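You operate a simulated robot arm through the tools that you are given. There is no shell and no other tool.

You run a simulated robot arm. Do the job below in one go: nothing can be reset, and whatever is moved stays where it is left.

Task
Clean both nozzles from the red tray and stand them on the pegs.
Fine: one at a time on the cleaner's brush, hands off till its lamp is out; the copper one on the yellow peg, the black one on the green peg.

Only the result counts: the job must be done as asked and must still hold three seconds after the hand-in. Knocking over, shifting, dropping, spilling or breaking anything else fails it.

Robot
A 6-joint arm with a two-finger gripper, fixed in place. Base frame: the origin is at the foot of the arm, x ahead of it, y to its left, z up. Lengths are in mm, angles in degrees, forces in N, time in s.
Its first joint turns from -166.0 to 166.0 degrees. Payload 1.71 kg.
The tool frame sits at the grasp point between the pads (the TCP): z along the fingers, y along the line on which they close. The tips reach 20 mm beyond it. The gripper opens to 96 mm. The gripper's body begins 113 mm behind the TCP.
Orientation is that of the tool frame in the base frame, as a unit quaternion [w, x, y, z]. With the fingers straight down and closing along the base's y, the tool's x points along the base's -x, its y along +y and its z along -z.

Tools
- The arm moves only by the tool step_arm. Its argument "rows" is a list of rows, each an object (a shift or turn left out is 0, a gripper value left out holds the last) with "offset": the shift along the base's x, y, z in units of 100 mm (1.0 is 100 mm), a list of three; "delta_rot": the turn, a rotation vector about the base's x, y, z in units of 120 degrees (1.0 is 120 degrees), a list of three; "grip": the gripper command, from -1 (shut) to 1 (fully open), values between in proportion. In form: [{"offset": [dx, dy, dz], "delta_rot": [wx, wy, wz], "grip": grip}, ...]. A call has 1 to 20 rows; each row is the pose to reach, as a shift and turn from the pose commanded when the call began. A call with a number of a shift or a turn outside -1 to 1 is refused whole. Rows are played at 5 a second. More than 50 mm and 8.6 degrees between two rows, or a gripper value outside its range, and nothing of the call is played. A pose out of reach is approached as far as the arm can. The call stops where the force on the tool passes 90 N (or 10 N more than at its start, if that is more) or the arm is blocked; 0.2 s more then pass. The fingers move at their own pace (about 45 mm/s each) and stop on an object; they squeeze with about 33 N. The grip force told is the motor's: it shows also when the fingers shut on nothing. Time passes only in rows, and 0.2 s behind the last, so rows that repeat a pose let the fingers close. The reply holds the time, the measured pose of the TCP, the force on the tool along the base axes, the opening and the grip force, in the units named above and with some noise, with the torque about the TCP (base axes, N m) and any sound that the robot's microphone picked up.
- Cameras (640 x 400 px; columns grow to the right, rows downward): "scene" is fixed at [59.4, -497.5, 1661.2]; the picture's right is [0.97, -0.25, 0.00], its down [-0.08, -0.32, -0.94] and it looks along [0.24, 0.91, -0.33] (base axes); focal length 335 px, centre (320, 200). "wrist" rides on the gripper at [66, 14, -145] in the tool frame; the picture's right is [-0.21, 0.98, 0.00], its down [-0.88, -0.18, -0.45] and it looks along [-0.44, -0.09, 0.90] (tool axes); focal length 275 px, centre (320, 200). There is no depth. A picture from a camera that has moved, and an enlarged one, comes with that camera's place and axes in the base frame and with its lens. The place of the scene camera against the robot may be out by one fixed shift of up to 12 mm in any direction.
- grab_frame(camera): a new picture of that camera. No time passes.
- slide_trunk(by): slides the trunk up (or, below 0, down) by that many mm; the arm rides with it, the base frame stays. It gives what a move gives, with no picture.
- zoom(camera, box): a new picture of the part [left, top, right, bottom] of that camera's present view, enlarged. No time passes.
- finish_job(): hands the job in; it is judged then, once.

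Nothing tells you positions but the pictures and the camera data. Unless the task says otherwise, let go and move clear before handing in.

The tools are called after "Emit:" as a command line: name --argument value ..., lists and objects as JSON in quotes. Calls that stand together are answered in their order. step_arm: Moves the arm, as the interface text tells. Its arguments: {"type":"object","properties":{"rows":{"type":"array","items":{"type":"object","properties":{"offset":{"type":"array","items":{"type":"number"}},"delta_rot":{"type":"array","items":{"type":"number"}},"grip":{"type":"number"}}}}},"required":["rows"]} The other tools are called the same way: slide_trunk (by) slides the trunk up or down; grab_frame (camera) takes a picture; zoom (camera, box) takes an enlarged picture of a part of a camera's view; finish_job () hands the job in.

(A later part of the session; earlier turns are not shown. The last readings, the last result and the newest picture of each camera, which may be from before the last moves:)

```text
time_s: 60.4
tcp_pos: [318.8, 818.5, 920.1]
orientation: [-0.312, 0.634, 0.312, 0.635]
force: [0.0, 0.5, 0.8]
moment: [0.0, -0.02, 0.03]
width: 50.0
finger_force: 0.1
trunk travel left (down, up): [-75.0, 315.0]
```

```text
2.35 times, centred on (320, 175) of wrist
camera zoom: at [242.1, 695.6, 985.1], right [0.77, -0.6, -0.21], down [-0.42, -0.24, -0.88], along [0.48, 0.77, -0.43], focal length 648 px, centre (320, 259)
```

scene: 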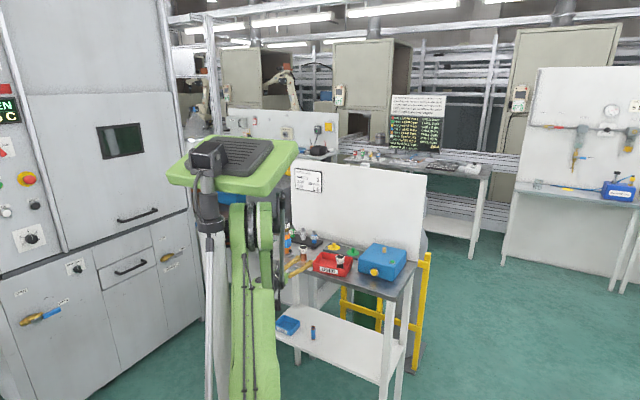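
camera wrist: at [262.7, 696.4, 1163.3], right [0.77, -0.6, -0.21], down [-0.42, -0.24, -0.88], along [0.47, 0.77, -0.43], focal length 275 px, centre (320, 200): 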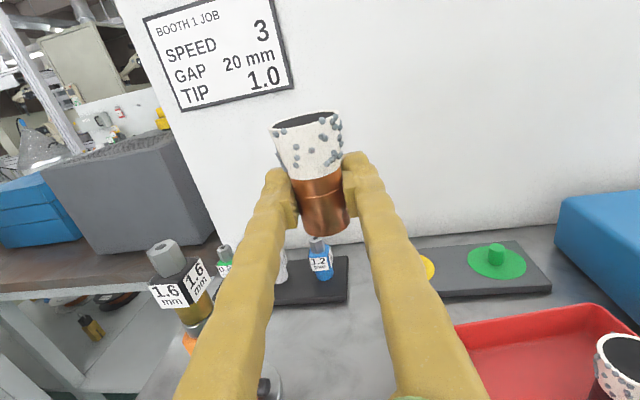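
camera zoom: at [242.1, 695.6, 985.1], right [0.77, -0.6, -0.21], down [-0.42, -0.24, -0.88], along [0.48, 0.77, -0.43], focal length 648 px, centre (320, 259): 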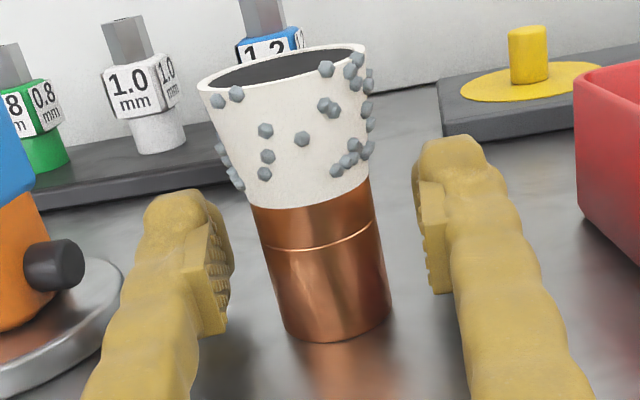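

The nozzle stands cleanly again. I'll rise straight up to the height where rolling was safe.

Emit:
step_arm --rows '[{"offset": [0.005, 0.005, 0.15], "grip": 0.04}, {"offset": [0.005, 0.005, 0.35], "grip": 0.04}, {"offset": [0.005, 0.005, 0.6], "grip": 0.04}, {"offset": [0.005, 0.005, 0.85], "grip": 0.04}, {"offset": [0.05, 0.005, 1.0], "grip": 0.04}, {"offset": [0.05, 0.005, 1.0], "grip": 0.04}]'

Emit:
step_arm --rows '[{"offset": [0.05, 0, 0.25], "grip": 0.25}, {"offset": [0.1, 0, 0.5], "grip": 0.25}, {"offset": [0.17, 0, 0.8], "grip": 0.25}, {"offset": [0.17, 0, 0.8], "grip": 0.25}]'

Emit:
step_arm --rows '[{"delta_rot": [-0.0415, -0.0539, 0]}, {"delta_rot": [-0.0831, -0.1078, 0]}, {"delta_rot": [-0.1246, -0.1617, 0]}, {"delta_rot": [-0.1662, -0.2156, 0]}, {"delta_rot": [-0.2077, -0.2695, 0]}, {"delta_rot": [-0.2493, -0.3235, 0]}, {"delta_rot": [-0.2908, -0.3774, 0]}, {"delta_rot": [-0.3324, -0.4313, 0]}, {"delta_rot": [-0.3739, -0.4852, 0]}, {"delta_rot": [-0.4155, -0.5391, 0]}, {"delta_rot": [-0.457, -0.593, 0]}, {"delta_rot": [-0.457, -0.593, 0]}]'

Emit:
step_arm --rows '[{"delta_rot": [-0.0415, -0.0539, 0]}, {"delta_rot": [-0.0831, -0.1078, 0]}, {"delta_rot": [-0.1246, -0.1617, 0]}, {"delta_rot": [-0.1662, -0.2156, 0]}, {"delta_rot": [-0.2077, -0.2695, 0]}, {"delta_rot": [-0.2493, -0.3235, 0]}, {"delta_rot": [-0.2908, -0.3774, 0]}, {"delta_rot": [-0.3324, -0.4313, 0]}, {"delta_rot": [-0.3739, -0.4852, 0]}, {"delta_rot": [-0.4155, -0.5391, 0]}, {"delta_rot": [-0.457, -0.593, 0]}, {"delta_rot": [-0.457, -0.593, 0]}]'

Emit:
zoom --camera "scene" --box '[220, 130, 400, 290]'

```text
time_s: 61.8
tcp_pos: [325.5, 820.6, 1020.1]
orientation: [-0.312, 0.634, 0.312, 0.635]
force: [-0.6, -0.4, 0.4]
moment: [0.0, -0.01, 0.0]
width: 50.0
finger_force: 0.0
trunk travel left (down, up): [-75.0, 315.0]
```

```text
time_s: 62.8
tcp_pos: [340.8, 822.7, 1099.0]
orientation: [-0.313, 0.634, 0.312, 0.635]
force: [-0.7, 0.4, -0.5]
moment: [0.01, -0.05, 0.01]
width: 60.1
finger_force: 0.2
trunk travel left (down, up): [-75.0, 315.0]
```

```text
time_s: 65.4
tcp_pos: [343.4, 820.2, 1099.7]
orientation: [0.227, 0.227, 0.67, 0.67]
force: [0.6, 0.2, -0.9]
moment: [0.03, 0.04, 0.05]
width: 60.0
finger_force: 0.1
trunk travel left (down, up): [-75.0, 315.0]
```

```text
time_s: 68.0
tcp_pos: [342.8, 820.4, 1099.1]
orientation: [0.633, -0.311, 0.636, 0.313]
force: [-1.5, -0.4, -1.0]
moment: [0.0, 0.02, 0.02]
width: 60.1
finger_force: 0.1
trunk travel left (down, up): [-75.0, 315.0]
```

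```text
2.50 times, centred on (310, 210) of scene
camera zoom: at [59.4, -497.5, 1661.2], right [0.97, -0.25, 0.0], down [-0.08, -0.32, -0.94], along [0.24, 0.91, -0.33], focal length 837 px, centre (345, 175)
```

zoom: 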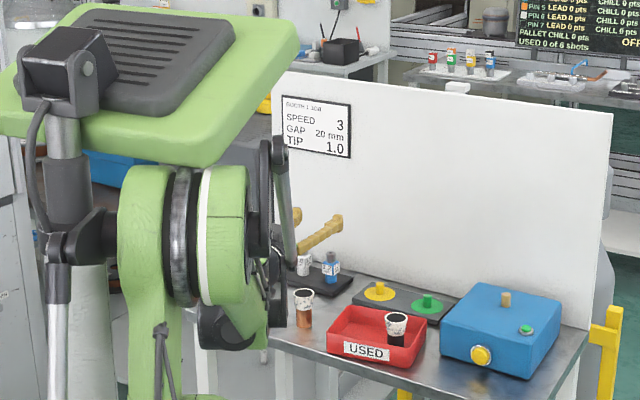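

The tool is horizontal with the camera below. I'll swing it into the arm's radial plane and pitch it 65° down, so it can grip from above with a 25° tilt.

Emit:
step_arm --rows '[{"delta_rot": [0, 0, 0.062]}, {"delta_rot": [0, 0, 0.124]}, {"delta_rot": [0, 0, 0.124]}]'

Emit:
step_arm --rows '[{"delta_rot": [-0.0555, 0.0232, 0]}, {"delta_rot": [-0.111, 0.0465, 0]}, {"delta_rot": [-0.1666, 0.0697, 0]}, {"delta_rot": [-0.2221, 0.0929, 0]}, {"delta_rot": [-0.2776, 0.1162, 0]}, {"delta_rot": [-0.3331, 0.1394, 0]}, {"delta_rot": [-0.3887, 0.1626, 0]}, {"delta_rot": [-0.4442, 0.1859, 0]}, {"delta_rot": [-0.4997, 0.2091, 0]}, {"delta_rot": [-0.4997, 0.2091, 0]}]'

Emit:
grab_frame --camera "wrist"

Emit:
zoom --camera "scene" --box '[220, 130, 400, 290]'

```text
time_s: 68.8
tcp_pos: [343.9, 822.5, 1098.8]
orientation: [0.586, -0.391, 0.591, 0.392]
force: [0.8, -0.4, 0.4]
moment: [-0.02, 0.02, 0.03]
width: 60.0
finger_force: 0.1
trunk travel left (down, up): [-75.0, 315.0]
```

```text
time_s: 71.0
tcp_pos: [338.8, 819.2, 1100.2]
orientation: [0.249, -0.553, 0.795, 0.034]
force: [-0.1, -0.2, -0.7]
moment: [-0.02, 0.01, -0.01]
width: 60.2
finger_force: 0.0
out of reach, approached as far as the arm can: row 1, 2, 3, 4, 5, 6, 7, 8, 9, 10
trunk travel left (down, up): [-75.0, 315.0]
```

```text
taken
camera wrist: at [257.2, 721.5, 1194.6], right [-0.82, 0.56, -0.13], down [0.24, 0.54, 0.81], along [0.52, 0.63, -0.57], focal length 275 px, centre (320, 200)
```

wrist: 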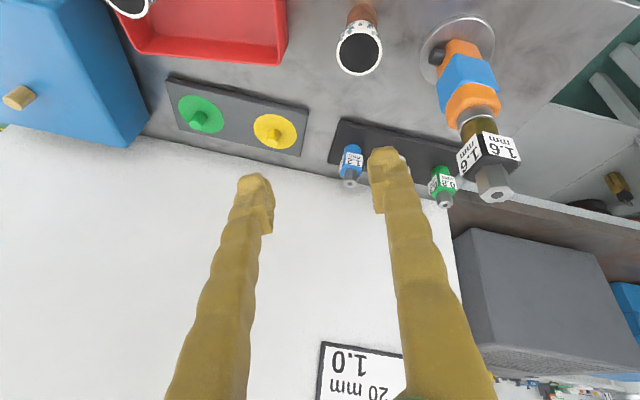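

```text
2.50 times, centred on (310, 210) of scene
camera zoom: at [59.4, -497.5, 1661.2], right [0.97, -0.25, 0.0], down [-0.08, -0.32, -0.94], along [0.24, 0.91, -0.33], focal length 837 px, centre (345, 175)
```

zoom: 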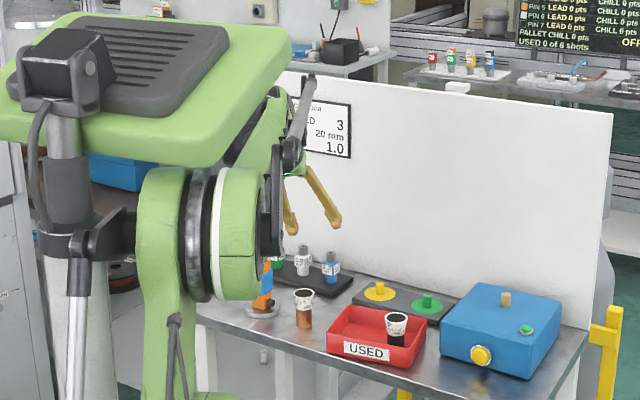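

The commanded pitch was out of reach at this height and radius, so the tool is a few degrees off. I'll pull in toward the robot, lower a little and set the 25° tilt properly there.

Emit:
step_arm --rows '[{"offset": [-0.05, -0.3, -0.1], "delta_rot": [0.0078, 0.0256, 0.001]}, {"offset": [-0.1, -0.6, -0.25], "delta_rot": [0.0157, 0.0511, 0.002]}, {"offset": [-0.2, -0.9, -0.4], "delta_rot": [0.0236, 0.0767, 0.003]}, {"offset": [-0.2, -0.9, -0.4], "delta_rot": [0.0314, 0.1023, 0.0042]}, {"offset": [-0.2, -0.9, -0.4], "delta_rot": [0.0314, 0.1023, 0.0042]}]'

Emit:
grab_frame --camera "wrist"

Emit:
zoom --camera "scene" --box '[220, 130, 400, 290]'

```text
time_s: 72.2
tcp_pos: [314.1, 731.6, 1059.0]
orientation: [0.252, -0.551, 0.795, 0.035]
force: [0.4, 0.6, -0.3]
moment: [0.02, 0.01, 0.02]
width: 59.9
finger_force: 0.0
out of reach, approached as far as the arm can: row 1, 2, 3, 4, 5
trunk travel left (down, up): [-75.0, 315.0]
```

```text
taken
camera wrist: at [232.7, 632.8, 1153.5], right [-0.82, 0.56, -0.13], down [0.24, 0.53, 0.81], along [0.52, 0.64, -0.57], focal length 275 px, centre (320, 200)
```

wrist: 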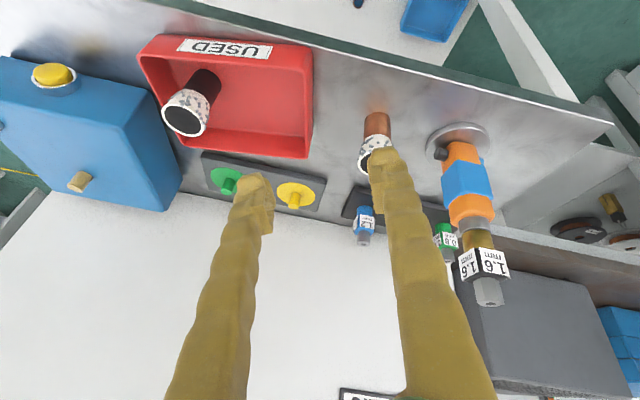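

```text
2.50 times, centred on (310, 210) of scene
camera zoom: at [59.4, -497.5, 1661.2], right [0.97, -0.25, 0.0], down [-0.08, -0.32, -0.94], along [0.24, 0.91, -0.33], focal length 837 px, centre (345, 175)
```

zoom: 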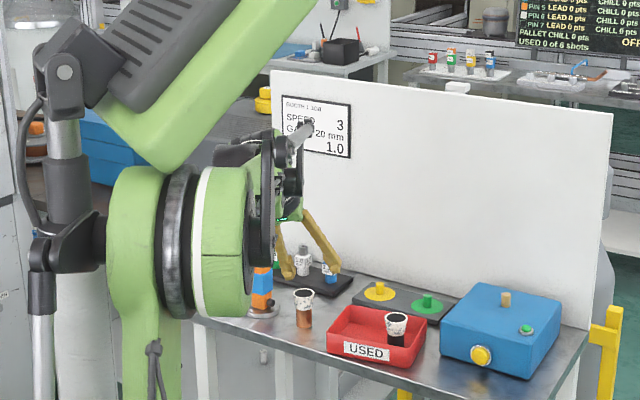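

The position follows but the orientation is stuck, so a wrist joint is at its limit in this arm branch. I'll try going straight down from here at a safe height to find what's free.

Emit:
step_arm --rows '[{"offset": [0, -0.1, 0.1], "delta_rot": [-0.041, 0.0447, 0]}, {"offset": [0, -0.2, 0.2], "delta_rot": [-0.082, 0.0893, 0]}, {"offset": [0, -0.3, 0.3], "delta_rot": [-0.1231, 0.134, 0]}, {"offset": [0, -0.3, 0.3], "delta_rot": [-0.1641, 0.1786, 0]}, {"offset": [0, -0.3, 0.3], "delta_rot": [-0.1641, 0.1786, 0]}]'

```text
time_s: 73.4
tcp_pos: [286.4, 706.1, 1090.6]
orientation: [0.095, -0.553, 0.821, -0.103]
force: [0.8, 0.5, 0.1]
moment: [-0.03, 0.0, 0.01]
width: 60.0
finger_force: 0.0
out of reach, approached as far as the arm can: row 1, 2, 3, 4, 5
trunk travel left (down, up): [-75.0, 315.0]
```

It leans 16° right and won't straighten, so the wrist is flipped with joint 4 at its limit. The horizontal camera-up pose works well in this branch, and it can serve the bench, brush and pegs too. I'll go back to horizontal where I rolled before, then roll camera-up.

Emit:
step_arm --rows '[{"offset": [0.03, 0.08, 0.02], "delta_rot": [0.0616, -0.0245, 0]}, {"offset": [0.08, 0.17, 0.04], "delta_rot": [0.1232, -0.049, 0]}, {"offset": [0.13, 0.26, 0.06], "delta_rot": [0.1848, -0.0735, 0]}, {"offset": [0.18, 0.35, 0.08], "delta_rot": [0.2464, -0.098, 0]}, {"offset": [0.23, 0.44, 0.1], "delta_rot": [0.308, -0.1225, 0]}, {"offset": [0.28, 0.53, 0.1], "delta_rot": [0.3697, -0.147, 0]}, {"offset": [0.34, 0.62, 0.1], "delta_rot": [0.4313, -0.1715, 0]}, {"offset": [0.4, 0.71, 0.1], "delta_rot": [0.4929, -0.196, 0]}, {"offset": [0.46, 0.8, 0.1], "delta_rot": [0.5545, -0.2205, 0]}, {"offset": [0.52, 0.88, 0.1], "delta_rot": [0.6161, -0.245, 0]}, {"offset": [0.57, 0.94, 0.1], "delta_rot": [0.6777, -0.2695, 0.0005]}, {"offset": [0.57, 0.94, 0.1], "delta_rot": [0.6777, -0.2695, 0.0005]}]'

Emit:
zoom --camera "scene" --box '[220, 130, 400, 290]'

```text
time_s: 76.0
tcp_pos: [346.8, 805.0, 1099.1]
orientation: [0.635, -0.311, 0.634, 0.314]
force: [0.1, 0.5, 0.2]
moment: [0.0, -0.01, -0.03]
width: 60.0
finger_force: 0.1
trunk travel left (down, up): [-75.0, 315.0]
```

```text
2.50 times, centred on (310, 210) of scene
camera zoom: at [59.4, -497.5, 1661.2], right [0.97, -0.25, 0.0], down [-0.08, -0.32, -0.94], along [0.24, 0.91, -0.33], focal length 837 px, centre (345, 175)
```

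zoom: 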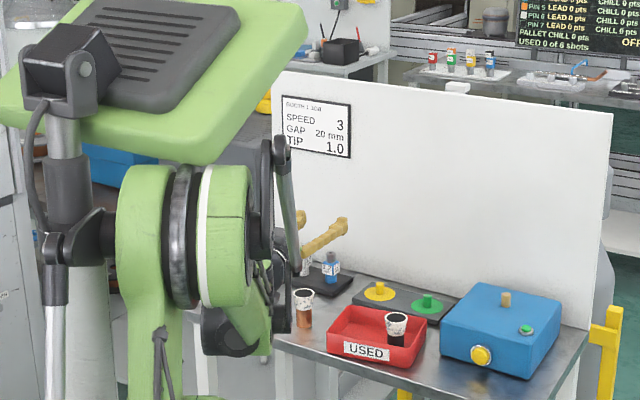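

Back at horizontal with no warnings. Now rolling 180° to camera-up.

Emit:
step_arm --rows '[{"delta_rot": [0.0415, 0.0539, 0]}, {"delta_rot": [0.0831, 0.1078, 0]}, {"delta_rot": [0.1246, 0.1617, 0]}, {"delta_rot": [0.1662, 0.2156, 0]}, {"delta_rot": [0.2077, 0.2695, 0]}, {"delta_rot": [0.2493, 0.3235, 0]}, {"delta_rot": [0.2908, 0.3774, 0]}, {"delta_rot": [0.3324, 0.4313, 0]}, {"delta_rot": [0.3739, 0.4852, 0]}, {"delta_rot": [0.4155, 0.5391, 0]}, {"delta_rot": [0.457, 0.593, 0]}, {"delta_rot": [0.457, 0.593, 0]}]'

Emit:
step_arm --rows '[{"delta_rot": [0.0415, 0.0539, 0]}, {"delta_rot": [0.0831, 0.1078, 0]}, {"delta_rot": [0.1246, 0.1617, 0]}, {"delta_rot": [0.1662, 0.2156, 0]}, {"delta_rot": [0.2077, 0.2695, 0]}, {"delta_rot": [0.2493, 0.3235, 0]}, {"delta_rot": [0.2908, 0.3774, 0]}, {"delta_rot": [0.3324, 0.4313, 0]}, {"delta_rot": [0.3739, 0.4852, 0]}, {"delta_rot": [0.4155, 0.5391, 0]}, {"delta_rot": [0.457, 0.593, 0]}, {"delta_rot": [0.457, 0.593, 0]}]'

Emit:
grab_frame --camera "wrist"

```text
time_s: 78.6
tcp_pos: [345.4, 804.7, 1099.7]
orientation: [0.229, 0.229, 0.669, 0.669]
force: [0.6, 0.4, 0.1]
moment: [0.01, -0.02, 0.01]
width: 60.0
finger_force: 0.0
trunk travel left (down, up): [-75.0, 315.0]
```

```text
time_s: 81.2
tcp_pos: [346.7, 805.2, 1099.0]
orientation: [-0.311, 0.635, 0.313, 0.634]
force: [-0.3, -0.5, 0.3]
moment: [0.02, -0.02, -0.01]
width: 60.0
finger_force: 0.1
trunk travel left (down, up): [-75.0, 315.0]
```

```text
taken
camera wrist: at [269.2, 681.8, 1164.4], right [0.78, -0.6, -0.2], down [-0.42, -0.24, -0.88], along [0.47, 0.76, -0.44], focal length 275 px, centre (320, 200)
```

wrist: 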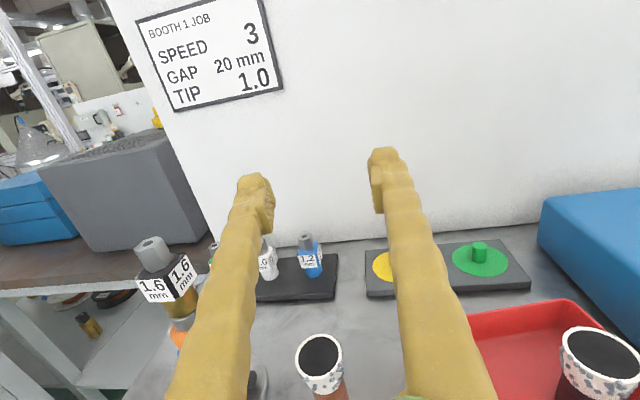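

Camera-up again, with the copper nozzle visible below. I'll pitch down 20°, which gives body clearance over the tray, cleaner and pegs, and move above the nozzle.

Emit:
step_arm --rows '[{"offset": [-0.05, 0.03, -0.1], "delta_rot": [-0.033, 0.0255, 0]}, {"offset": [-0.1, 0.06, -0.25], "delta_rot": [-0.066, 0.0509, 0]}, {"offset": [-0.16, 0.09, -0.4], "delta_rot": [-0.099, 0.0764, 0]}, {"offset": [-0.22, 0.12, -0.55], "delta_rot": [-0.132, 0.1018, 0]}, {"offset": [-0.267, 0.148, -0.75], "delta_rot": [-0.132, 0.1018, 0]}, {"offset": [-0.267, 0.148, -0.75], "delta_rot": [-0.132, 0.1018, 0]}]'

Emit:
grab_frame --camera "wrist"

Emit:
zoom --camera "scene" --box '[260, 190, 350, 280]'

```text
time_s: 82.6
tcp_pos: [316.9, 815.3, 1026.9]
orientation: [-0.252, 0.735, 0.364, 0.514]
force: [0.2, 0.1, 1.0]
moment: [-0.03, 0.02, -0.01]
width: 60.0
finger_force: 0.0
trunk travel left (down, up): [-75.0, 315.0]
```

```text
taken
camera wrist: at [259.1, 717.3, 1137.7], right [0.73, -0.65, -0.19], down [-0.58, -0.46, -0.67], along [0.35, 0.6, -0.72], focal length 275 px, centre (320, 200)
```

wrist: 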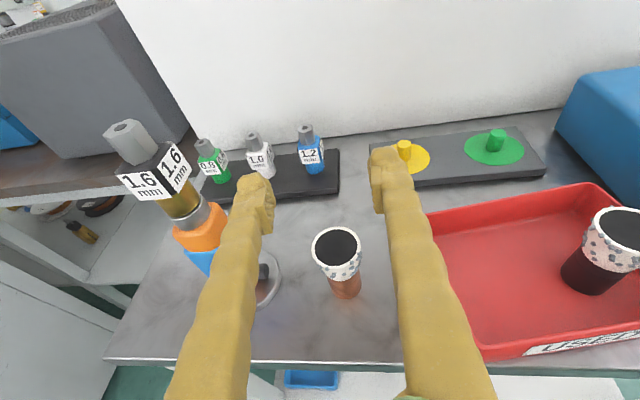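

```text
4.44 times, centred on (305, 235) of scene
camera zoom: at [59.4, -497.5, 1661.2], right [0.97, -0.25, 0.0], down [-0.08, -0.32, -0.94], along [0.24, 0.91, -0.33], focal length 1487 px, centre (387, 44)
```

zoom: 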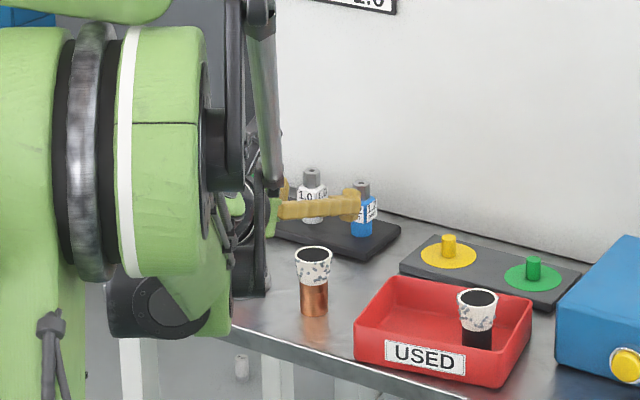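

The pitch is right and the closing axis is level, with the nozzle at (320, 818.5). I'll descend around it and look before closing.

Emit:
step_arm --rows '[{"offset": [0.031, 0.032, -0.1], "grip": 0.08}, {"offset": [0.031, 0.032, -0.3], "grip": 0.08}, {"offset": [0.031, 0.032, -0.5], "grip": 0.08}, {"offset": [0.031, 0.032, -0.7], "grip": 0.08}, {"offset": [0.031, 0.032, -0.8], "grip": 0.08}, {"offset": [0.031, 0.032, -0.8], "grip": 0.08}]'

Emit:
grab_frame --camera "wrist"

Emit:
zoom --camera "scene" --box '[280, 225, 340, 275]'

```text
time_s: 84.0
tcp_pos: [322.9, 816.9, 947.4]
orientation: [-0.252, 0.735, 0.363, 0.515]
force: [0.3, -0.9, -0.2]
moment: [0.03, -0.01, 0.0]
width: 51.7
finger_force: 0.0
trunk travel left (down, up): [-75.0, 315.0]
```

```text
taken
camera wrist: at [264.7, 720.3, 1057.5], right [0.73, -0.65, -0.19], down [-0.58, -0.46, -0.67], along [0.35, 0.6, -0.72], focal length 275 px, centre (320, 200)
```

wrist: 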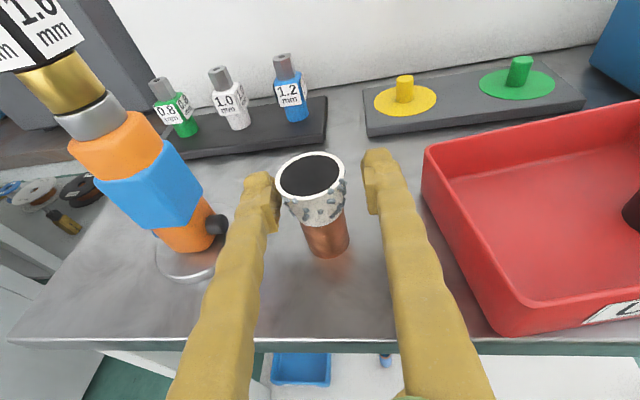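

```text
8.00 times, centred on (310, 250) of scene
camera zoom: at [59.4, -497.5, 1661.2], right [0.97, -0.25, 0.0], down [-0.08, -0.32, -0.94], along [0.24, 0.91, -0.33], focal length 2677 px, centre (400, -200)
```

zoom: 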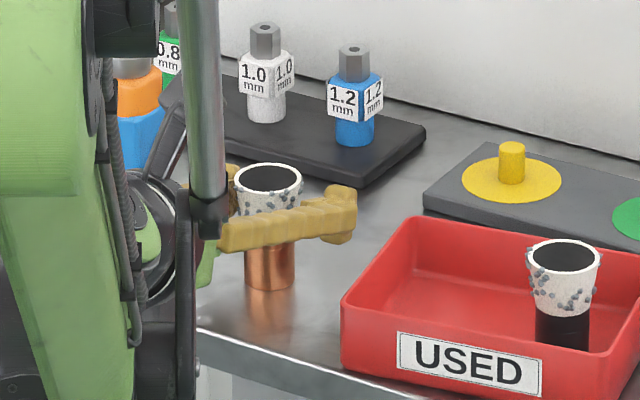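

The fingers straddle the nozzle evenly at mid-height. Closing.

Emit:
step_arm --rows '[{"grip": -0.3}, {"grip": -0.6}, {"grip": -1}, {"grip": -1}, {"grip": -1}]'

Emit:
step_arm --rows '[{"offset": [0, 0, 0.05], "grip": -1}, {"offset": [0, 0, 0.15], "grip": -1}, {"offset": [0, 0, 0.35], "grip": -1}, {"offset": [0, 0, 0.6], "grip": -1}, {"offset": [0, 0, 0.8], "grip": -1}, {"offset": [0, 0, 1.0], "grip": -1}, {"offset": [0, 0, 1.0], "grip": -1}]'

Emit:
grab_frame --camera "wrist"

Emit:
zoom --camera "scene" --box '[280, 195, 340, 245]'

```text
time_s: 85.2
tcp_pos: [323.6, 818.9, 946.9]
orientation: [-0.252, 0.735, 0.363, 0.514]
force: [-0.3, 0.0, 0.1]
moment: [-0.01, 0.04, -0.01]
width: 24.6
finger_force: 33.1
trunk travel left (down, up): [-75.0, 315.0]
```

```text
time_s: 86.8
tcp_pos: [324.3, 825.7, 1043.5]
orientation: [-0.252, 0.735, 0.363, 0.515]
force: [0.0, 0.4, -0.7]
moment: [-0.01, -0.01, 0.01]
width: 24.0
finger_force: 32.7
trunk travel left (down, up): [-75.0, 315.0]
```

```text
taken
camera wrist: at [266.4, 726.7, 1153.4], right [0.73, -0.65, -0.19], down [-0.58, -0.46, -0.67], along [0.35, 0.6, -0.72], focal length 275 px, centre (320, 200)
```

wrist: 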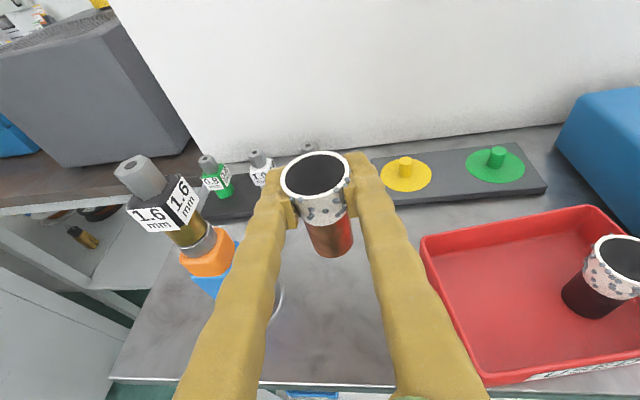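

```text
8.00 times, centred on (310, 220) of scene
camera zoom: at [59.4, -497.5, 1661.2], right [0.97, -0.25, 0.0], down [-0.08, -0.32, -0.94], along [0.24, 0.91, -0.33], focal length 2677 px, centre (400, 40)
```

zoom: 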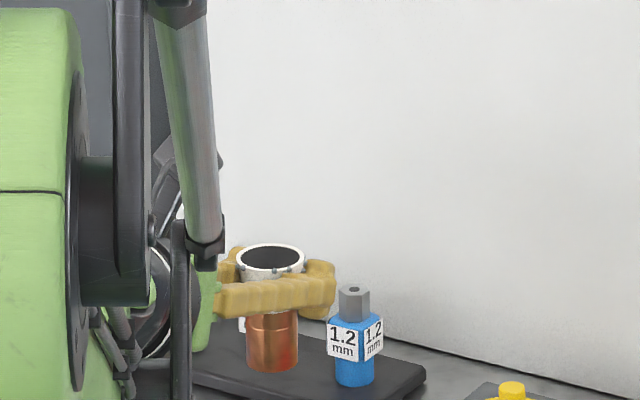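

Copper is lifted and vertical, with its socket about 44 mm below the TCP. I'll carry it high toward the cleaner, yawing gradually with the arm.

Emit:
step_arm --rows '[{"offset": [0.2, -0.17, 0.2], "delta_rot": [0, 0, -0.017], "grip": -1}, {"offset": [0.42, -0.35, 0.4], "delta_rot": [0, 0, -0.034], "grip": -1}, {"offset": [0.64, -0.53, 0.5], "delta_rot": [0, 0, -0.051], "grip": -1}, {"offset": [0.85, -0.7, 0.5], "delta_rot": [0, 0, -0.068], "grip": -1}, {"offset": [0.85, -0.7, 0.5], "delta_rot": [0, 0, -0.068], "grip": -1}]'

Emit:
step_arm --rows '[{"offset": [0.25, -0.2, 0], "delta_rot": [0, 0, -0.023], "grip": -1}, {"offset": [0.5, -0.43, 0], "delta_rot": [0, 0, -0.046], "grip": -1}, {"offset": [0.8, -0.7, 0], "delta_rot": [0, 0, -0.068], "grip": -1}, {"offset": [0.8, -0.7, 0], "delta_rot": [0, 0, -0.068], "grip": -1}]'

Emit:
grab_frame --camera "wrist"

Emit:
zoom --camera "scene" --box '[250, 150, 420, 290]'

```text
time_s: 88.0
tcp_pos: [406.8, 749.0, 1097.5]
orientation: [-0.214, 0.759, 0.31, 0.531]
force: [-0.1, -0.3, -0.5]
moment: [0.03, -0.03, 0.01]
width: 24.2
finger_force: 32.7
trunk travel left (down, up): [-75.0, 315.0]
```

```text
time_s: 89.0
tcp_pos: [486.3, 680.7, 1096.8]
orientation: [-0.176, 0.779, 0.255, 0.545]
force: [-0.4, 0.4, -1.2]
moment: [0.0, -0.02, 0.01]
width: 24.6
finger_force: 32.8
trunk travel left (down, up): [-75.0, 315.0]
```

```text
taken
camera wrist: at [403.7, 603.0, 1207.5], right [0.52, -0.83, -0.19], down [-0.69, -0.28, -0.67], along [0.51, 0.48, -0.72], focal length 275 px, centre (320, 200)
```

wrist: 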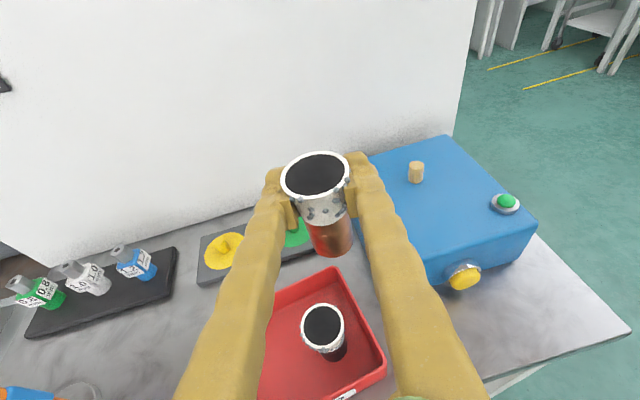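

```text
2.86 times, centred on (335, 220) of scene
camera zoom: at [59.4, -497.5, 1661.2], right [0.97, -0.25, 0.0], down [-0.08, -0.32, -0.94], along [0.24, 0.91, -0.33], focal length 956 px, centre (277, 143)
```

zoom: 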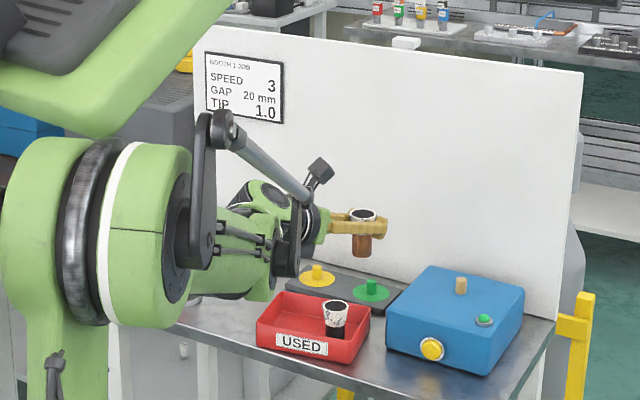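

The nozzle is held upright and the brush is clearly visible. I'll zoom in to pin down the brush axis precisely.

Emit:
zoom --camera "wrist" --box '[380, 130, 540, 230]'

Emit:
zoom --camera "wrist" --box '[270, 140, 370, 270]'

Emit:
zoom --camera "scene" --box '[330, 200, 410, 260]'

```text
4.00 times, centred on (460, 180) of wrist
camera zoom: at [403.7, 603.0, 1207.5], right [0.52, -0.83, -0.19], down [-0.69, -0.28, -0.67], along [0.51, 0.48, -0.72], focal length 1101 px, centre (-240, 280)
```

zoom: 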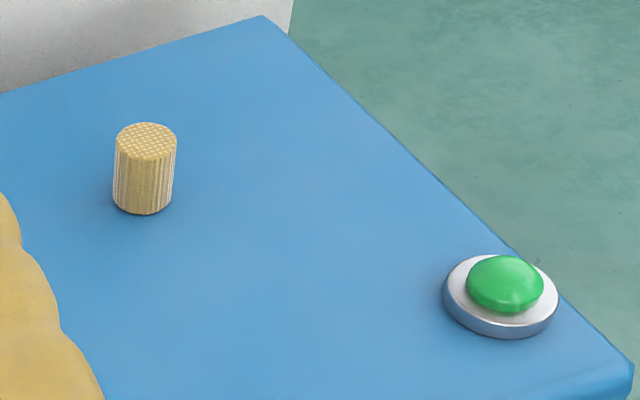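

```text
3.08 times, centred on (320, 205) of wrist
camera zoom: at [403.7, 603.0, 1207.5], right [0.52, -0.83, -0.19], down [-0.69, -0.28, -0.67], along [0.51, 0.48, -0.72], focal length 847 px, centre (320, 185)
```

zoom: 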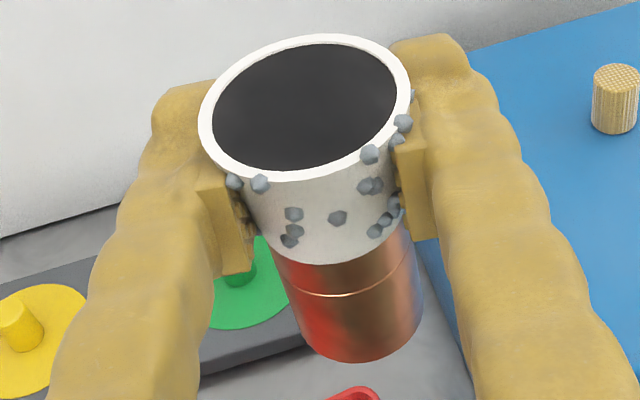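

```text
6.67 times, centred on (370, 230) of scene
camera zoom: at [59.4, -497.5, 1661.2], right [0.97, -0.25, 0.0], down [-0.08, -0.32, -0.94], along [0.24, 0.91, -0.33], focal length 2231 px, centre (-13, 0)
```

zoom: 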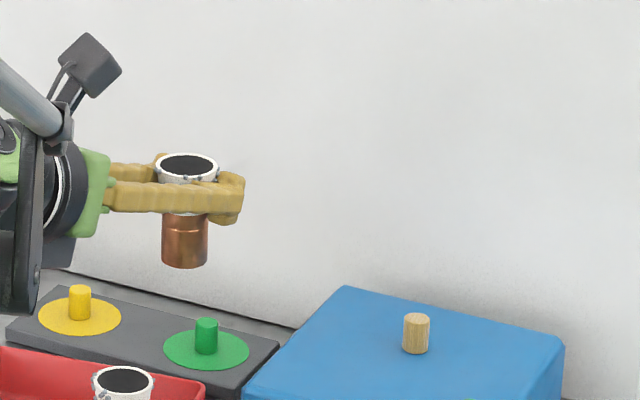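

The brush axis measures (645.2, 672) and its top z about 989.5. I'll bring the nozzle to a hover above it at azimuth 30°, then check from both cameras.

Emit:
step_arm --rows '[{"offset": [0.25, -0.02, 0], "delta_rot": [0, 0, -0.0125], "grip": -1}, {"offset": [0.5, -0.03, 0], "delta_rot": [0, 0, -0.025], "grip": -1}, {"offset": [0.75, -0.04, -0.05], "delta_rot": [0, 0, -0.0375], "grip": -1}, {"offset": [1.0, -0.05, -0.1], "delta_rot": [0, 0, -0.05], "grip": -1}, {"offset": [1.0, -0.05, -0.1], "delta_rot": [0, 0, -0.05], "grip": -1}]'

Emit:
step_arm --rows '[{"offset": [0.2, 0, 0], "grip": -1}, {"offset": [0.4, -0.01, -0.1], "grip": -1}, {"offset": [0.6, -0.025, -0.2], "grip": -1}, {"offset": [0.6, -0.025, -0.2], "grip": -1}, {"offset": [0.6, -0.025, -0.2], "grip": -1}]'

Emit:
grab_frame --camera "wrist"

Emit:
zoom --camera "scene" --box '[350, 215, 410, 265]'

```text
time_s: 90.2
tcp_pos: [592.8, 677.1, 1085.7]
orientation: [-0.146, 0.792, 0.213, 0.553]
force: [-0.1, 0.6, -0.7]
moment: [0.0, -0.02, 0.0]
width: 24.5
finger_force: 32.7
trunk travel left (down, up): [-75.0, 315.0]
```

```text
time_s: 91.4
tcp_pos: [646.8, 672.6, 1066.1]
orientation: [-0.147, 0.792, 0.214, 0.553]
force: [-0.3, -1.1, -1.5]
moment: [-0.02, -0.02, 0.01]
width: 24.2
finger_force: 33.0
trunk travel left (down, up): [-75.0, 315.0]
```

```text
taken
camera wrist: at [555.8, 603.9, 1176.8], right [0.43, -0.88, -0.19], down [-0.71, -0.2, -0.67], along [0.55, 0.42, -0.72], focal length 275 px, centre (320, 200)
```

wrist: 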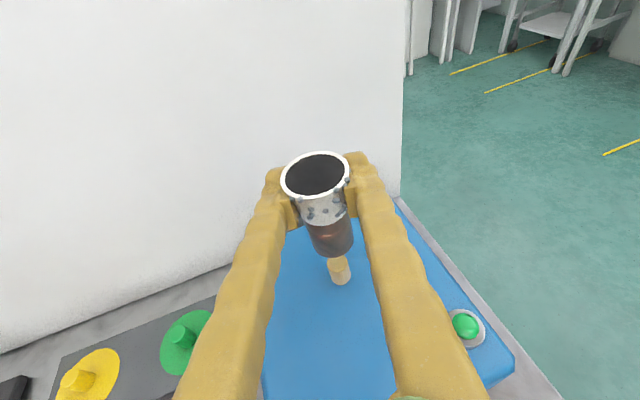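

```text
8.00 times, centred on (380, 240) of scene
camera zoom: at [59.4, -497.5, 1661.2], right [0.97, -0.25, 0.0], down [-0.08, -0.32, -0.94], along [0.24, 0.91, -0.33], focal length 2677 px, centre (-160, -120)
```

zoom: 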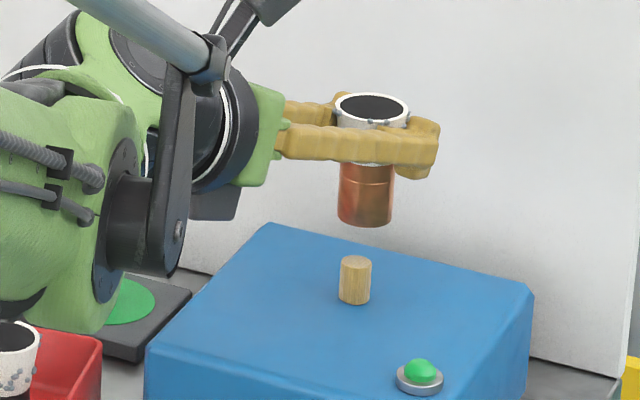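

It's hovering well and vertical. The scene view puts the nozzle about 3 mm to the right of the brush axis. I'll zoom the wrist view for the other direction.

Emit:
zoom --camera "wrist" --box '[270, 140, 390, 295]'

Emit:
zoom --camera "scene" --box '[366, 220, 396, 256]'

```text
2.58 times, centred on (330, 218) of wrist
camera zoom: at [555.8, 603.9, 1176.8], right [0.43, -0.88, -0.19], down [-0.71, -0.2, -0.67], along [0.55, 0.42, -0.72], focal length 710 px, centre (294, 155)
```

zoom: 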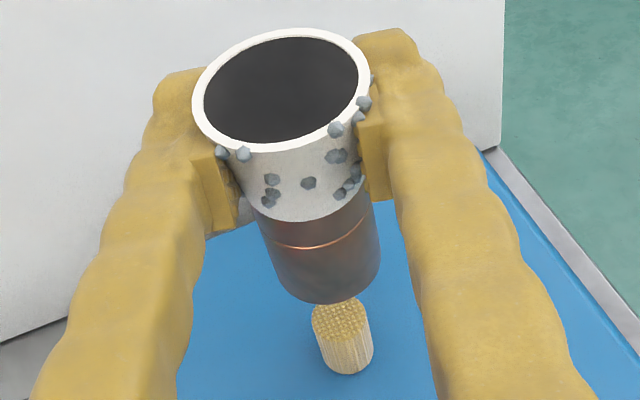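

```text
11.11 times, centred on (381, 238) of scene
camera zoom: at [59.4, -497.5, 1661.2], right [0.97, -0.25, 0.0], down [-0.08, -0.32, -0.94], along [0.24, 0.91, -0.33], focal length 3718 px, centre (-358, -222)
```

zoom: 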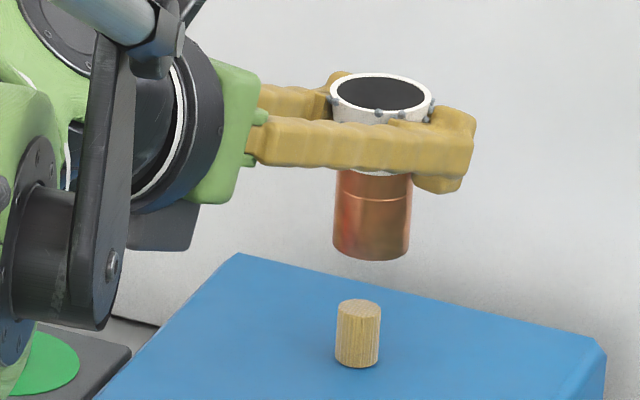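

The two views disagree by about 2 mm, so I'll take a tighter scene zoom to settle it before lowering.

Emit:
zoom --camera "scene" --box '[367, 234, 403, 256]'

Emit:
zoom --camera "wrist" --box '[310, 225, 370, 295]'

```text
16.00 times, centred on (385, 245) of scene
camera zoom: at [59.4, -497.5, 1661.2], right [0.97, -0.25, 0.0], down [-0.08, -0.32, -0.94], along [0.24, 0.91, -0.33], focal length 5354 px, centre (-720, -520)
```

zoom: 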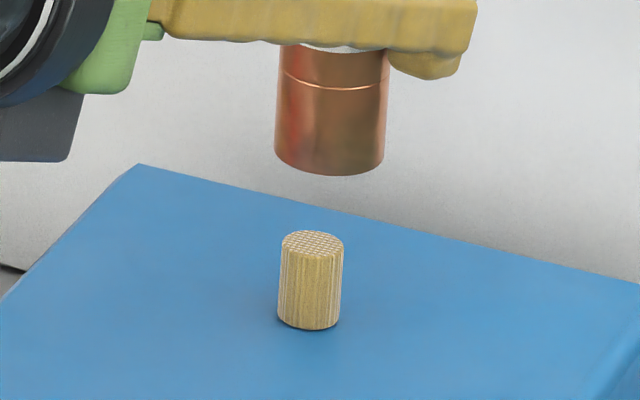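

```text
5.71 times, centred on (340, 260) of wrist
camera zoom: at [555.8, 603.9, 1176.8], right [0.43, -0.88, -0.19], down [-0.71, -0.2, -0.67], along [0.55, 0.42, -0.72], focal length 1573 px, centre (206, -143)
```

zoom: 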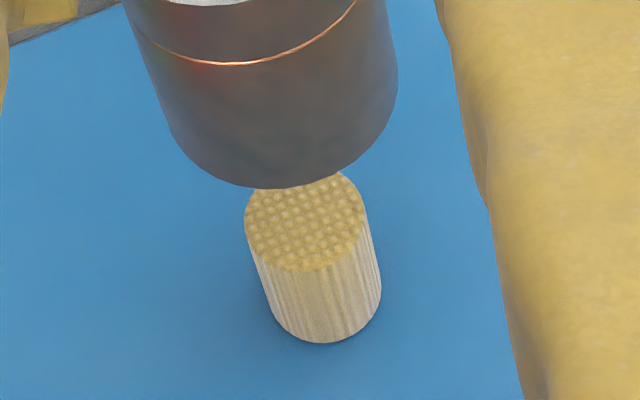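

The scene view reliably shows the nozzle about 2.5 mm too far right, and the gap to the brush is about 28 mm. I'll shift by (-2.6, -0.8), lower 18 mm and compare again closer in.

Emit:
step_arm --rows '[{"offset": [-0.026, -0.008, 0], "grip": -1}, {"offset": [-0.026, -0.008, -0.09], "grip": -1}, {"offset": [-0.026, -0.008, -0.18], "grip": -1}, {"offset": [-0.026, -0.008, -0.18], "grip": -1}, {"offset": [-0.026, -0.008, -0.18], "grip": -1}]'

Emit:
zoom --camera "scene" --box '[367, 234, 403, 256]'

Emit:
zoom --camera "wrist" --box '[300, 215, 370, 285]'

```text
time_s: 92.6
tcp_pos: [645.1, 671.9, 1048.5]
orientation: [-0.147, 0.792, 0.213, 0.553]
force: [0.4, 0.2, -0.6]
moment: [-0.02, -0.02, -0.03]
width: 24.1
finger_force: 32.9
trunk travel left (down, up): [-75.0, 315.0]
```

```text
16.00 times, centred on (385, 245) of scene
camera zoom: at [59.4, -497.5, 1661.2], right [0.97, -0.25, 0.0], down [-0.08, -0.32, -0.94], along [0.24, 0.91, -0.33], focal length 5354 px, centre (-720, -520)
```

zoom: 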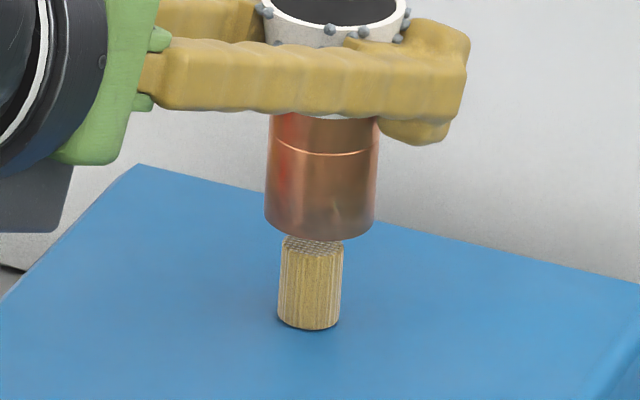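

```text
5.71 times, centred on (335, 250) of wrist
camera zoom: at [553.8, 603.0, 1158.4], right [0.43, -0.88, -0.19], down [-0.71, -0.2, -0.67], along [0.55, 0.42, -0.72], focal length 1573 px, centre (234, -86)
```

zoom: 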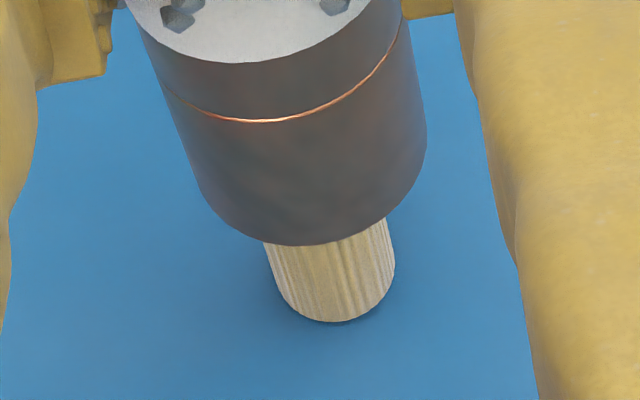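

It's about 8 mm above the brush and still roughly 1.4 mm too far along +x. I'll make a small correction, drop 4 mm and check once more.

Emit:
step_arm --rows '[{"offset": [-0.015, -0.005, 0], "grip": -1}, {"offset": [-0.015, -0.005, -0.04], "grip": -1}, {"offset": [-0.015, -0.005, -0.04], "grip": -1}, {"offset": [-0.015, -0.005, -0.04], "grip": -1}]'

Emit:
zoom --camera "scene" --box '[367, 234, 403, 256]'

Emit:
zoom --camera "wrist" --box '[300, 215, 370, 285]'

```text
time_s: 93.6
tcp_pos: [643.7, 671.2, 1045.4]
orientation: [-0.147, 0.792, 0.214, 0.553]
force: [0.2, 0.3, -0.3]
moment: [-0.02, -0.04, 0.0]
width: 24.5
finger_force: 32.6
trunk travel left (down, up): [-75.0, 315.0]
```

```text
16.00 times, centred on (385, 245) of scene
camera zoom: at [59.4, -497.5, 1661.2], right [0.97, -0.25, 0.0], down [-0.08, -0.32, -0.94], along [0.24, 0.91, -0.33], focal length 5354 px, centre (-720, -520)
```

zoom: 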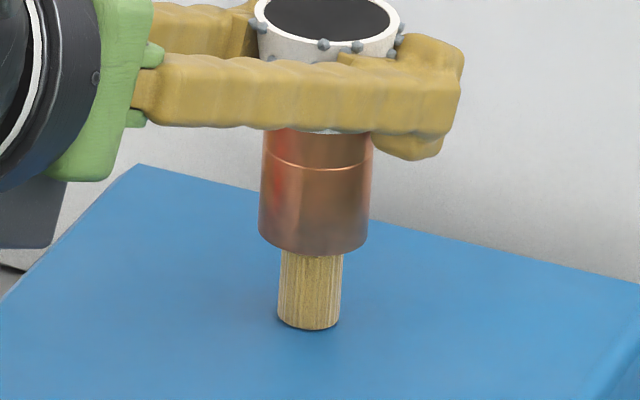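

```text
5.71 times, centred on (335, 250) of wrist
camera zoom: at [552.0, 602.5, 1154.5], right [0.43, -0.88, -0.19], down [-0.71, -0.2, -0.67], along [0.55, 0.42, -0.72], focal length 1573 px, centre (234, -86)
```

zoom: 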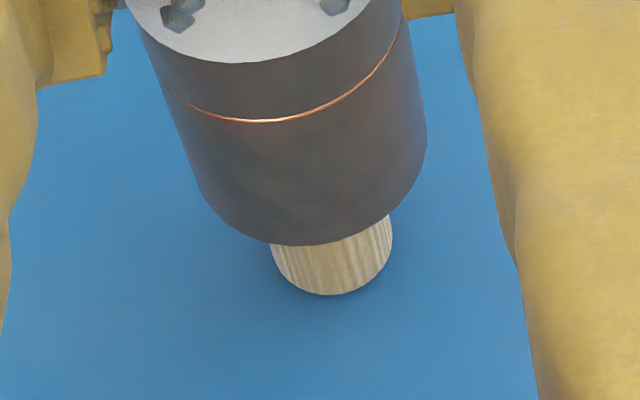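

Both views now agree to within half a millimetre. I'll lower gently and watch the force as the socket passes over the brush top.

Emit:
step_arm --rows '[{"offset": [0, 0.004, -0.03], "grip": -1}, {"offset": [0, 0.004, -0.06], "grip": -1}, {"offset": [0, 0.004, -0.08], "grip": -1}, {"offset": [0, 0.004, -0.08], "grip": -1}]'

Emit:
zoom --camera "scene" --box '[367, 234, 403, 256]'

```text
time_s: 94.6
tcp_pos: [643.5, 671.6, 1034.6]
orientation: [-0.147, 0.792, 0.213, 0.553]
force: [0.8, -0.6, -0.9]
moment: [0.01, -0.01, 0.02]
width: 24.3
finger_force: 32.6
trunk travel left (down, up): [-75.0, 315.0]
```

```text
16.00 times, centred on (385, 245) of scene
camera zoom: at [59.4, -497.5, 1661.2], right [0.97, -0.25, 0.0], down [-0.08, -0.32, -0.94], along [0.24, 0.91, -0.33], focal length 5354 px, centre (-720, -520)
```

zoom: 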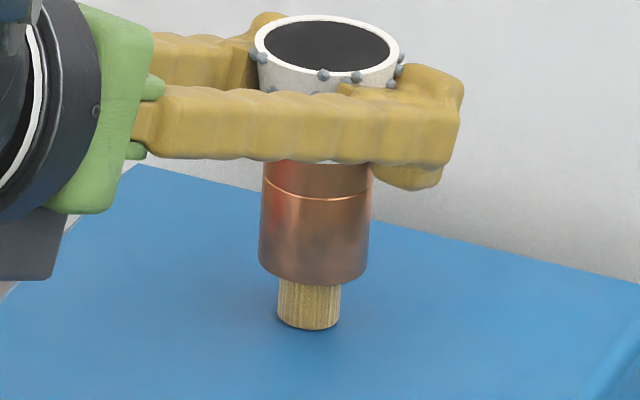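

The socket is over the brush with no side force. Continuing down toward the cleaner's top.

Emit:
step_arm --rows '[{"offset": [0, 0, -0.04], "grip": -1}, {"offset": [0, 0, -0.08], "grip": -1}, {"offset": [0, 0, -0.12], "grip": -1}, {"offset": [0, 0, -0.12], "grip": -1}]'

Emit:
step_arm --rows '[{"offset": [0, 0, -0.01], "grip": -1}, {"offset": [0, 0, -0.02], "grip": -1}, {"offset": [0, 0, -0.02], "grip": -1}]'

Emit:
zoom --camera "scene" --box '[367, 234, 403, 256]'

```text
time_s: 95.6
tcp_pos: [642.6, 672.2, 1023.2]
orientation: [-0.148, 0.791, 0.215, 0.553]
force: [2.6, 3.1, 0.6]
moment: [0.14, -0.11, -0.04]
width: 24.2
finger_force: 33.1
trunk travel left (down, up): [-75.0, 315.0]
```

```text
time_s: 96.4
tcp_pos: [642.8, 671.2, 1021.4]
orientation: [-0.147, 0.792, 0.214, 0.552]
force: [6.2, 10.1, 3.1]
moment: [0.36, -0.25, 0.01]
width: 24.5
finger_force: 33.1
trunk travel left (down, up): [-75.0, 315.0]
```

```text
16.00 times, centred on (385, 245) of scene
camera zoom: at [59.4, -497.5, 1661.2], right [0.97, -0.25, 0.0], down [-0.08, -0.32, -0.94], along [0.24, 0.91, -0.33], focal length 5354 px, centre (-720, -520)
```

zoom: 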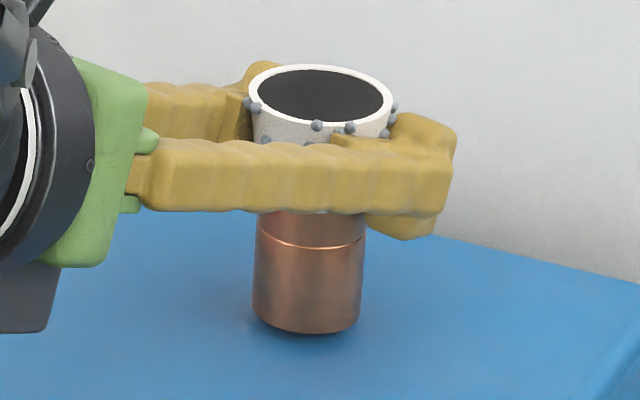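

The socket is nearly seated, with about 2 mm to go. A side force of around 12 N says I'm slightly short in +x and +y, so I'll ease that way before finishing.

Emit:
step_arm --rows '[{"offset": [0.003, 0.005, 0], "grip": -1}, {"offset": [0.006, 0.009, 0], "grip": -1}, {"offset": [0.006, 0.009, 0], "grip": -1}]'

```text
time_s: 97.2
tcp_pos: [643.4, 671.6, 1021.5]
orientation: [-0.147, 0.792, 0.214, 0.553]
force: [-0.8, 0.6, -0.5]
moment: [-0.02, 0.02, 0.0]
width: 24.8
finger_force: 33.0
trunk travel left (down, up): [-75.0, 315.0]
```

The side force is gone. Lowering the last bit to touch down.

Emit:
step_arm --rows '[{"offset": [0, 0, -0.01], "grip": -1}, {"offset": [0, 0, -0.02], "grip": -1}, {"offset": [0, 0, -0.02], "grip": -1}]'

Emit:
zoom --camera "scene" --box '[367, 234, 403, 256]'

```text
time_s: 98.0
tcp_pos: [643.5, 671.3, 1018.4]
orientation: [-0.148, 0.792, 0.215, 0.553]
force: [0.6, 0.8, -0.7]
moment: [-0.01, 0.0, 0.0]
width: 24.1
finger_force: 32.9
trunk travel left (down, up): [-75.0, 315.0]
```

```text
16.00 times, centred on (385, 245) of scene
camera zoom: at [59.4, -497.5, 1661.2], right [0.97, -0.25, 0.0], down [-0.08, -0.32, -0.94], along [0.24, 0.91, -0.33], focal length 5354 px, centre (-720, -520)
```

zoom: 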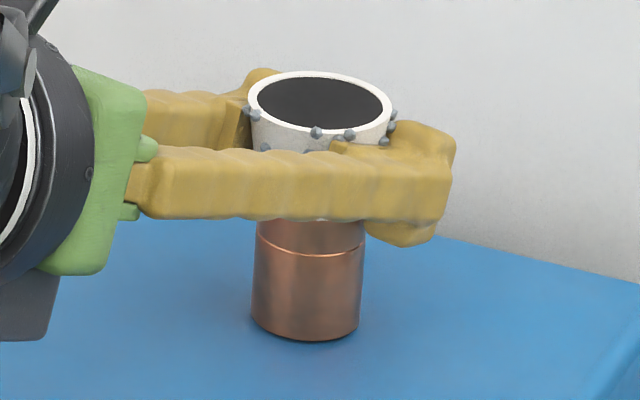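

Emit:
step_arm --rows '[{"offset": [0, 0, -0.008], "grip": -1}, {"offset": [0, 0, -0.015], "grip": -1}, {"offset": [0, 0, -0.015], "grip": -1}]'

```text
time_s: 98.8
tcp_pos: [643.8, 672.0, 1016.8]
orientation: [-0.147, 0.792, 0.214, 0.553]
force: [-0.7, 0.5, 0.1]
moment: [0.01, 0.0, -0.03]
width: 24.3
finger_force: 33.2
trunk travel left (down, up): [-75.0, 315.0]
```

Emit:
step_arm --rows '[{"offset": [0, 0, -0.008], "grip": -1}, {"offset": [0, 0, -0.015], "grip": -1}, {"offset": [0, 0, -0.015], "grip": -1}]'

Emit:
zoom --camera "scene" --box '[367, 234, 403, 256]'

```text
time_s: 99.6
tcp_pos: [642.7, 671.9, 1017.4]
orientation: [-0.148, 0.791, 0.214, 0.553]
force: [5.0, 1.8, 13.3]
moment: [0.08, -0.09, 0.0]
width: 24.2
finger_force: 32.7
trunk travel left (down, up): [-75.0, 315.0]
```

```text
16.00 times, centred on (385, 245) of scene
camera zoom: at [59.4, -497.5, 1661.2], right [0.97, -0.25, 0.0], down [-0.08, -0.32, -0.94], along [0.24, 0.91, -0.33], focal length 5354 px, centre (-720, -520)
```

zoom: 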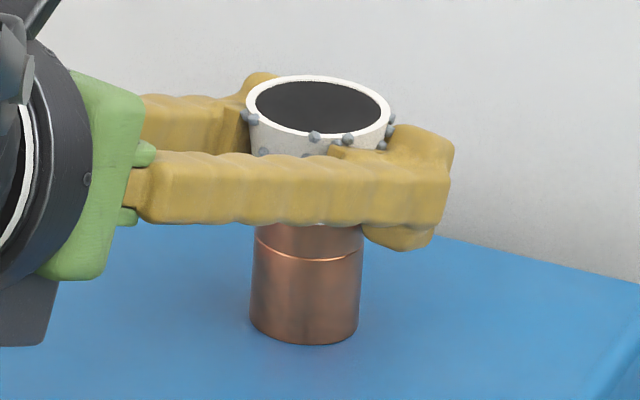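

It's seated, with 13 N of contact. I'll release, rise straight up clear of it, and watch the lamp.

Emit:
step_arm --rows '[{"offset": [0, 0, 0.006], "grip": -0.4}, {"offset": [0, 0, 0.006], "grip": -0.1}, {"offset": [0, 0, 0.006], "grip": 0.15}, {"offset": [0, 0, 0.006], "grip": 0.15}]'

Emit:
zoom --camera "scene" --box '[355, 230, 411, 280]'

Emit:
grab_frame --camera "wrist"

```text
time_s: 100.6
tcp_pos: [643.3, 671.3, 1016.2]
orientation: [-0.148, 0.791, 0.214, 0.554]
force: [0.3, 0.7, 0.0]
moment: [0.0, -0.02, -0.01]
width: 55.3
finger_force: 0.0
trunk travel left (down, up): [-75.0, 315.0]
```

```text
8.00 times, centred on (383, 255) of scene
camera zoom: at [59.4, -497.5, 1661.2], right [0.97, -0.25, 0.0], down [-0.08, -0.32, -0.94], along [0.24, 0.91, -0.33], focal length 2677 px, centre (-184, -240)
```

zoom: 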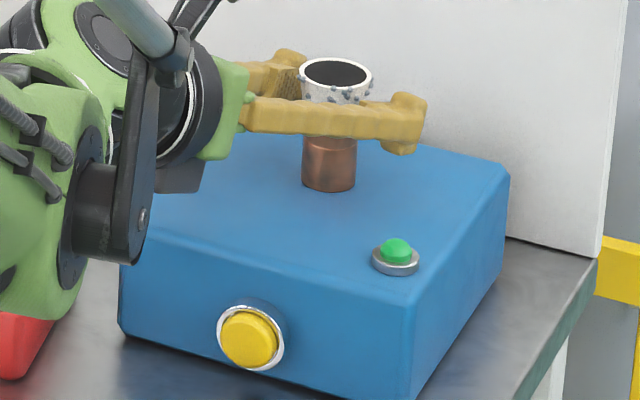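

```text
taken
camera wrist: at [552.1, 603.3, 1127.3], right [0.43, -0.88, -0.19], down [-0.71, -0.2, -0.67], along [0.55, 0.42, -0.72], focal length 275 px, centre (320, 200)
```

wrist: 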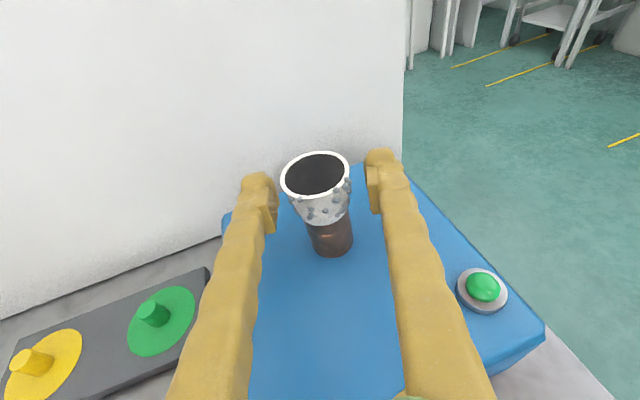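

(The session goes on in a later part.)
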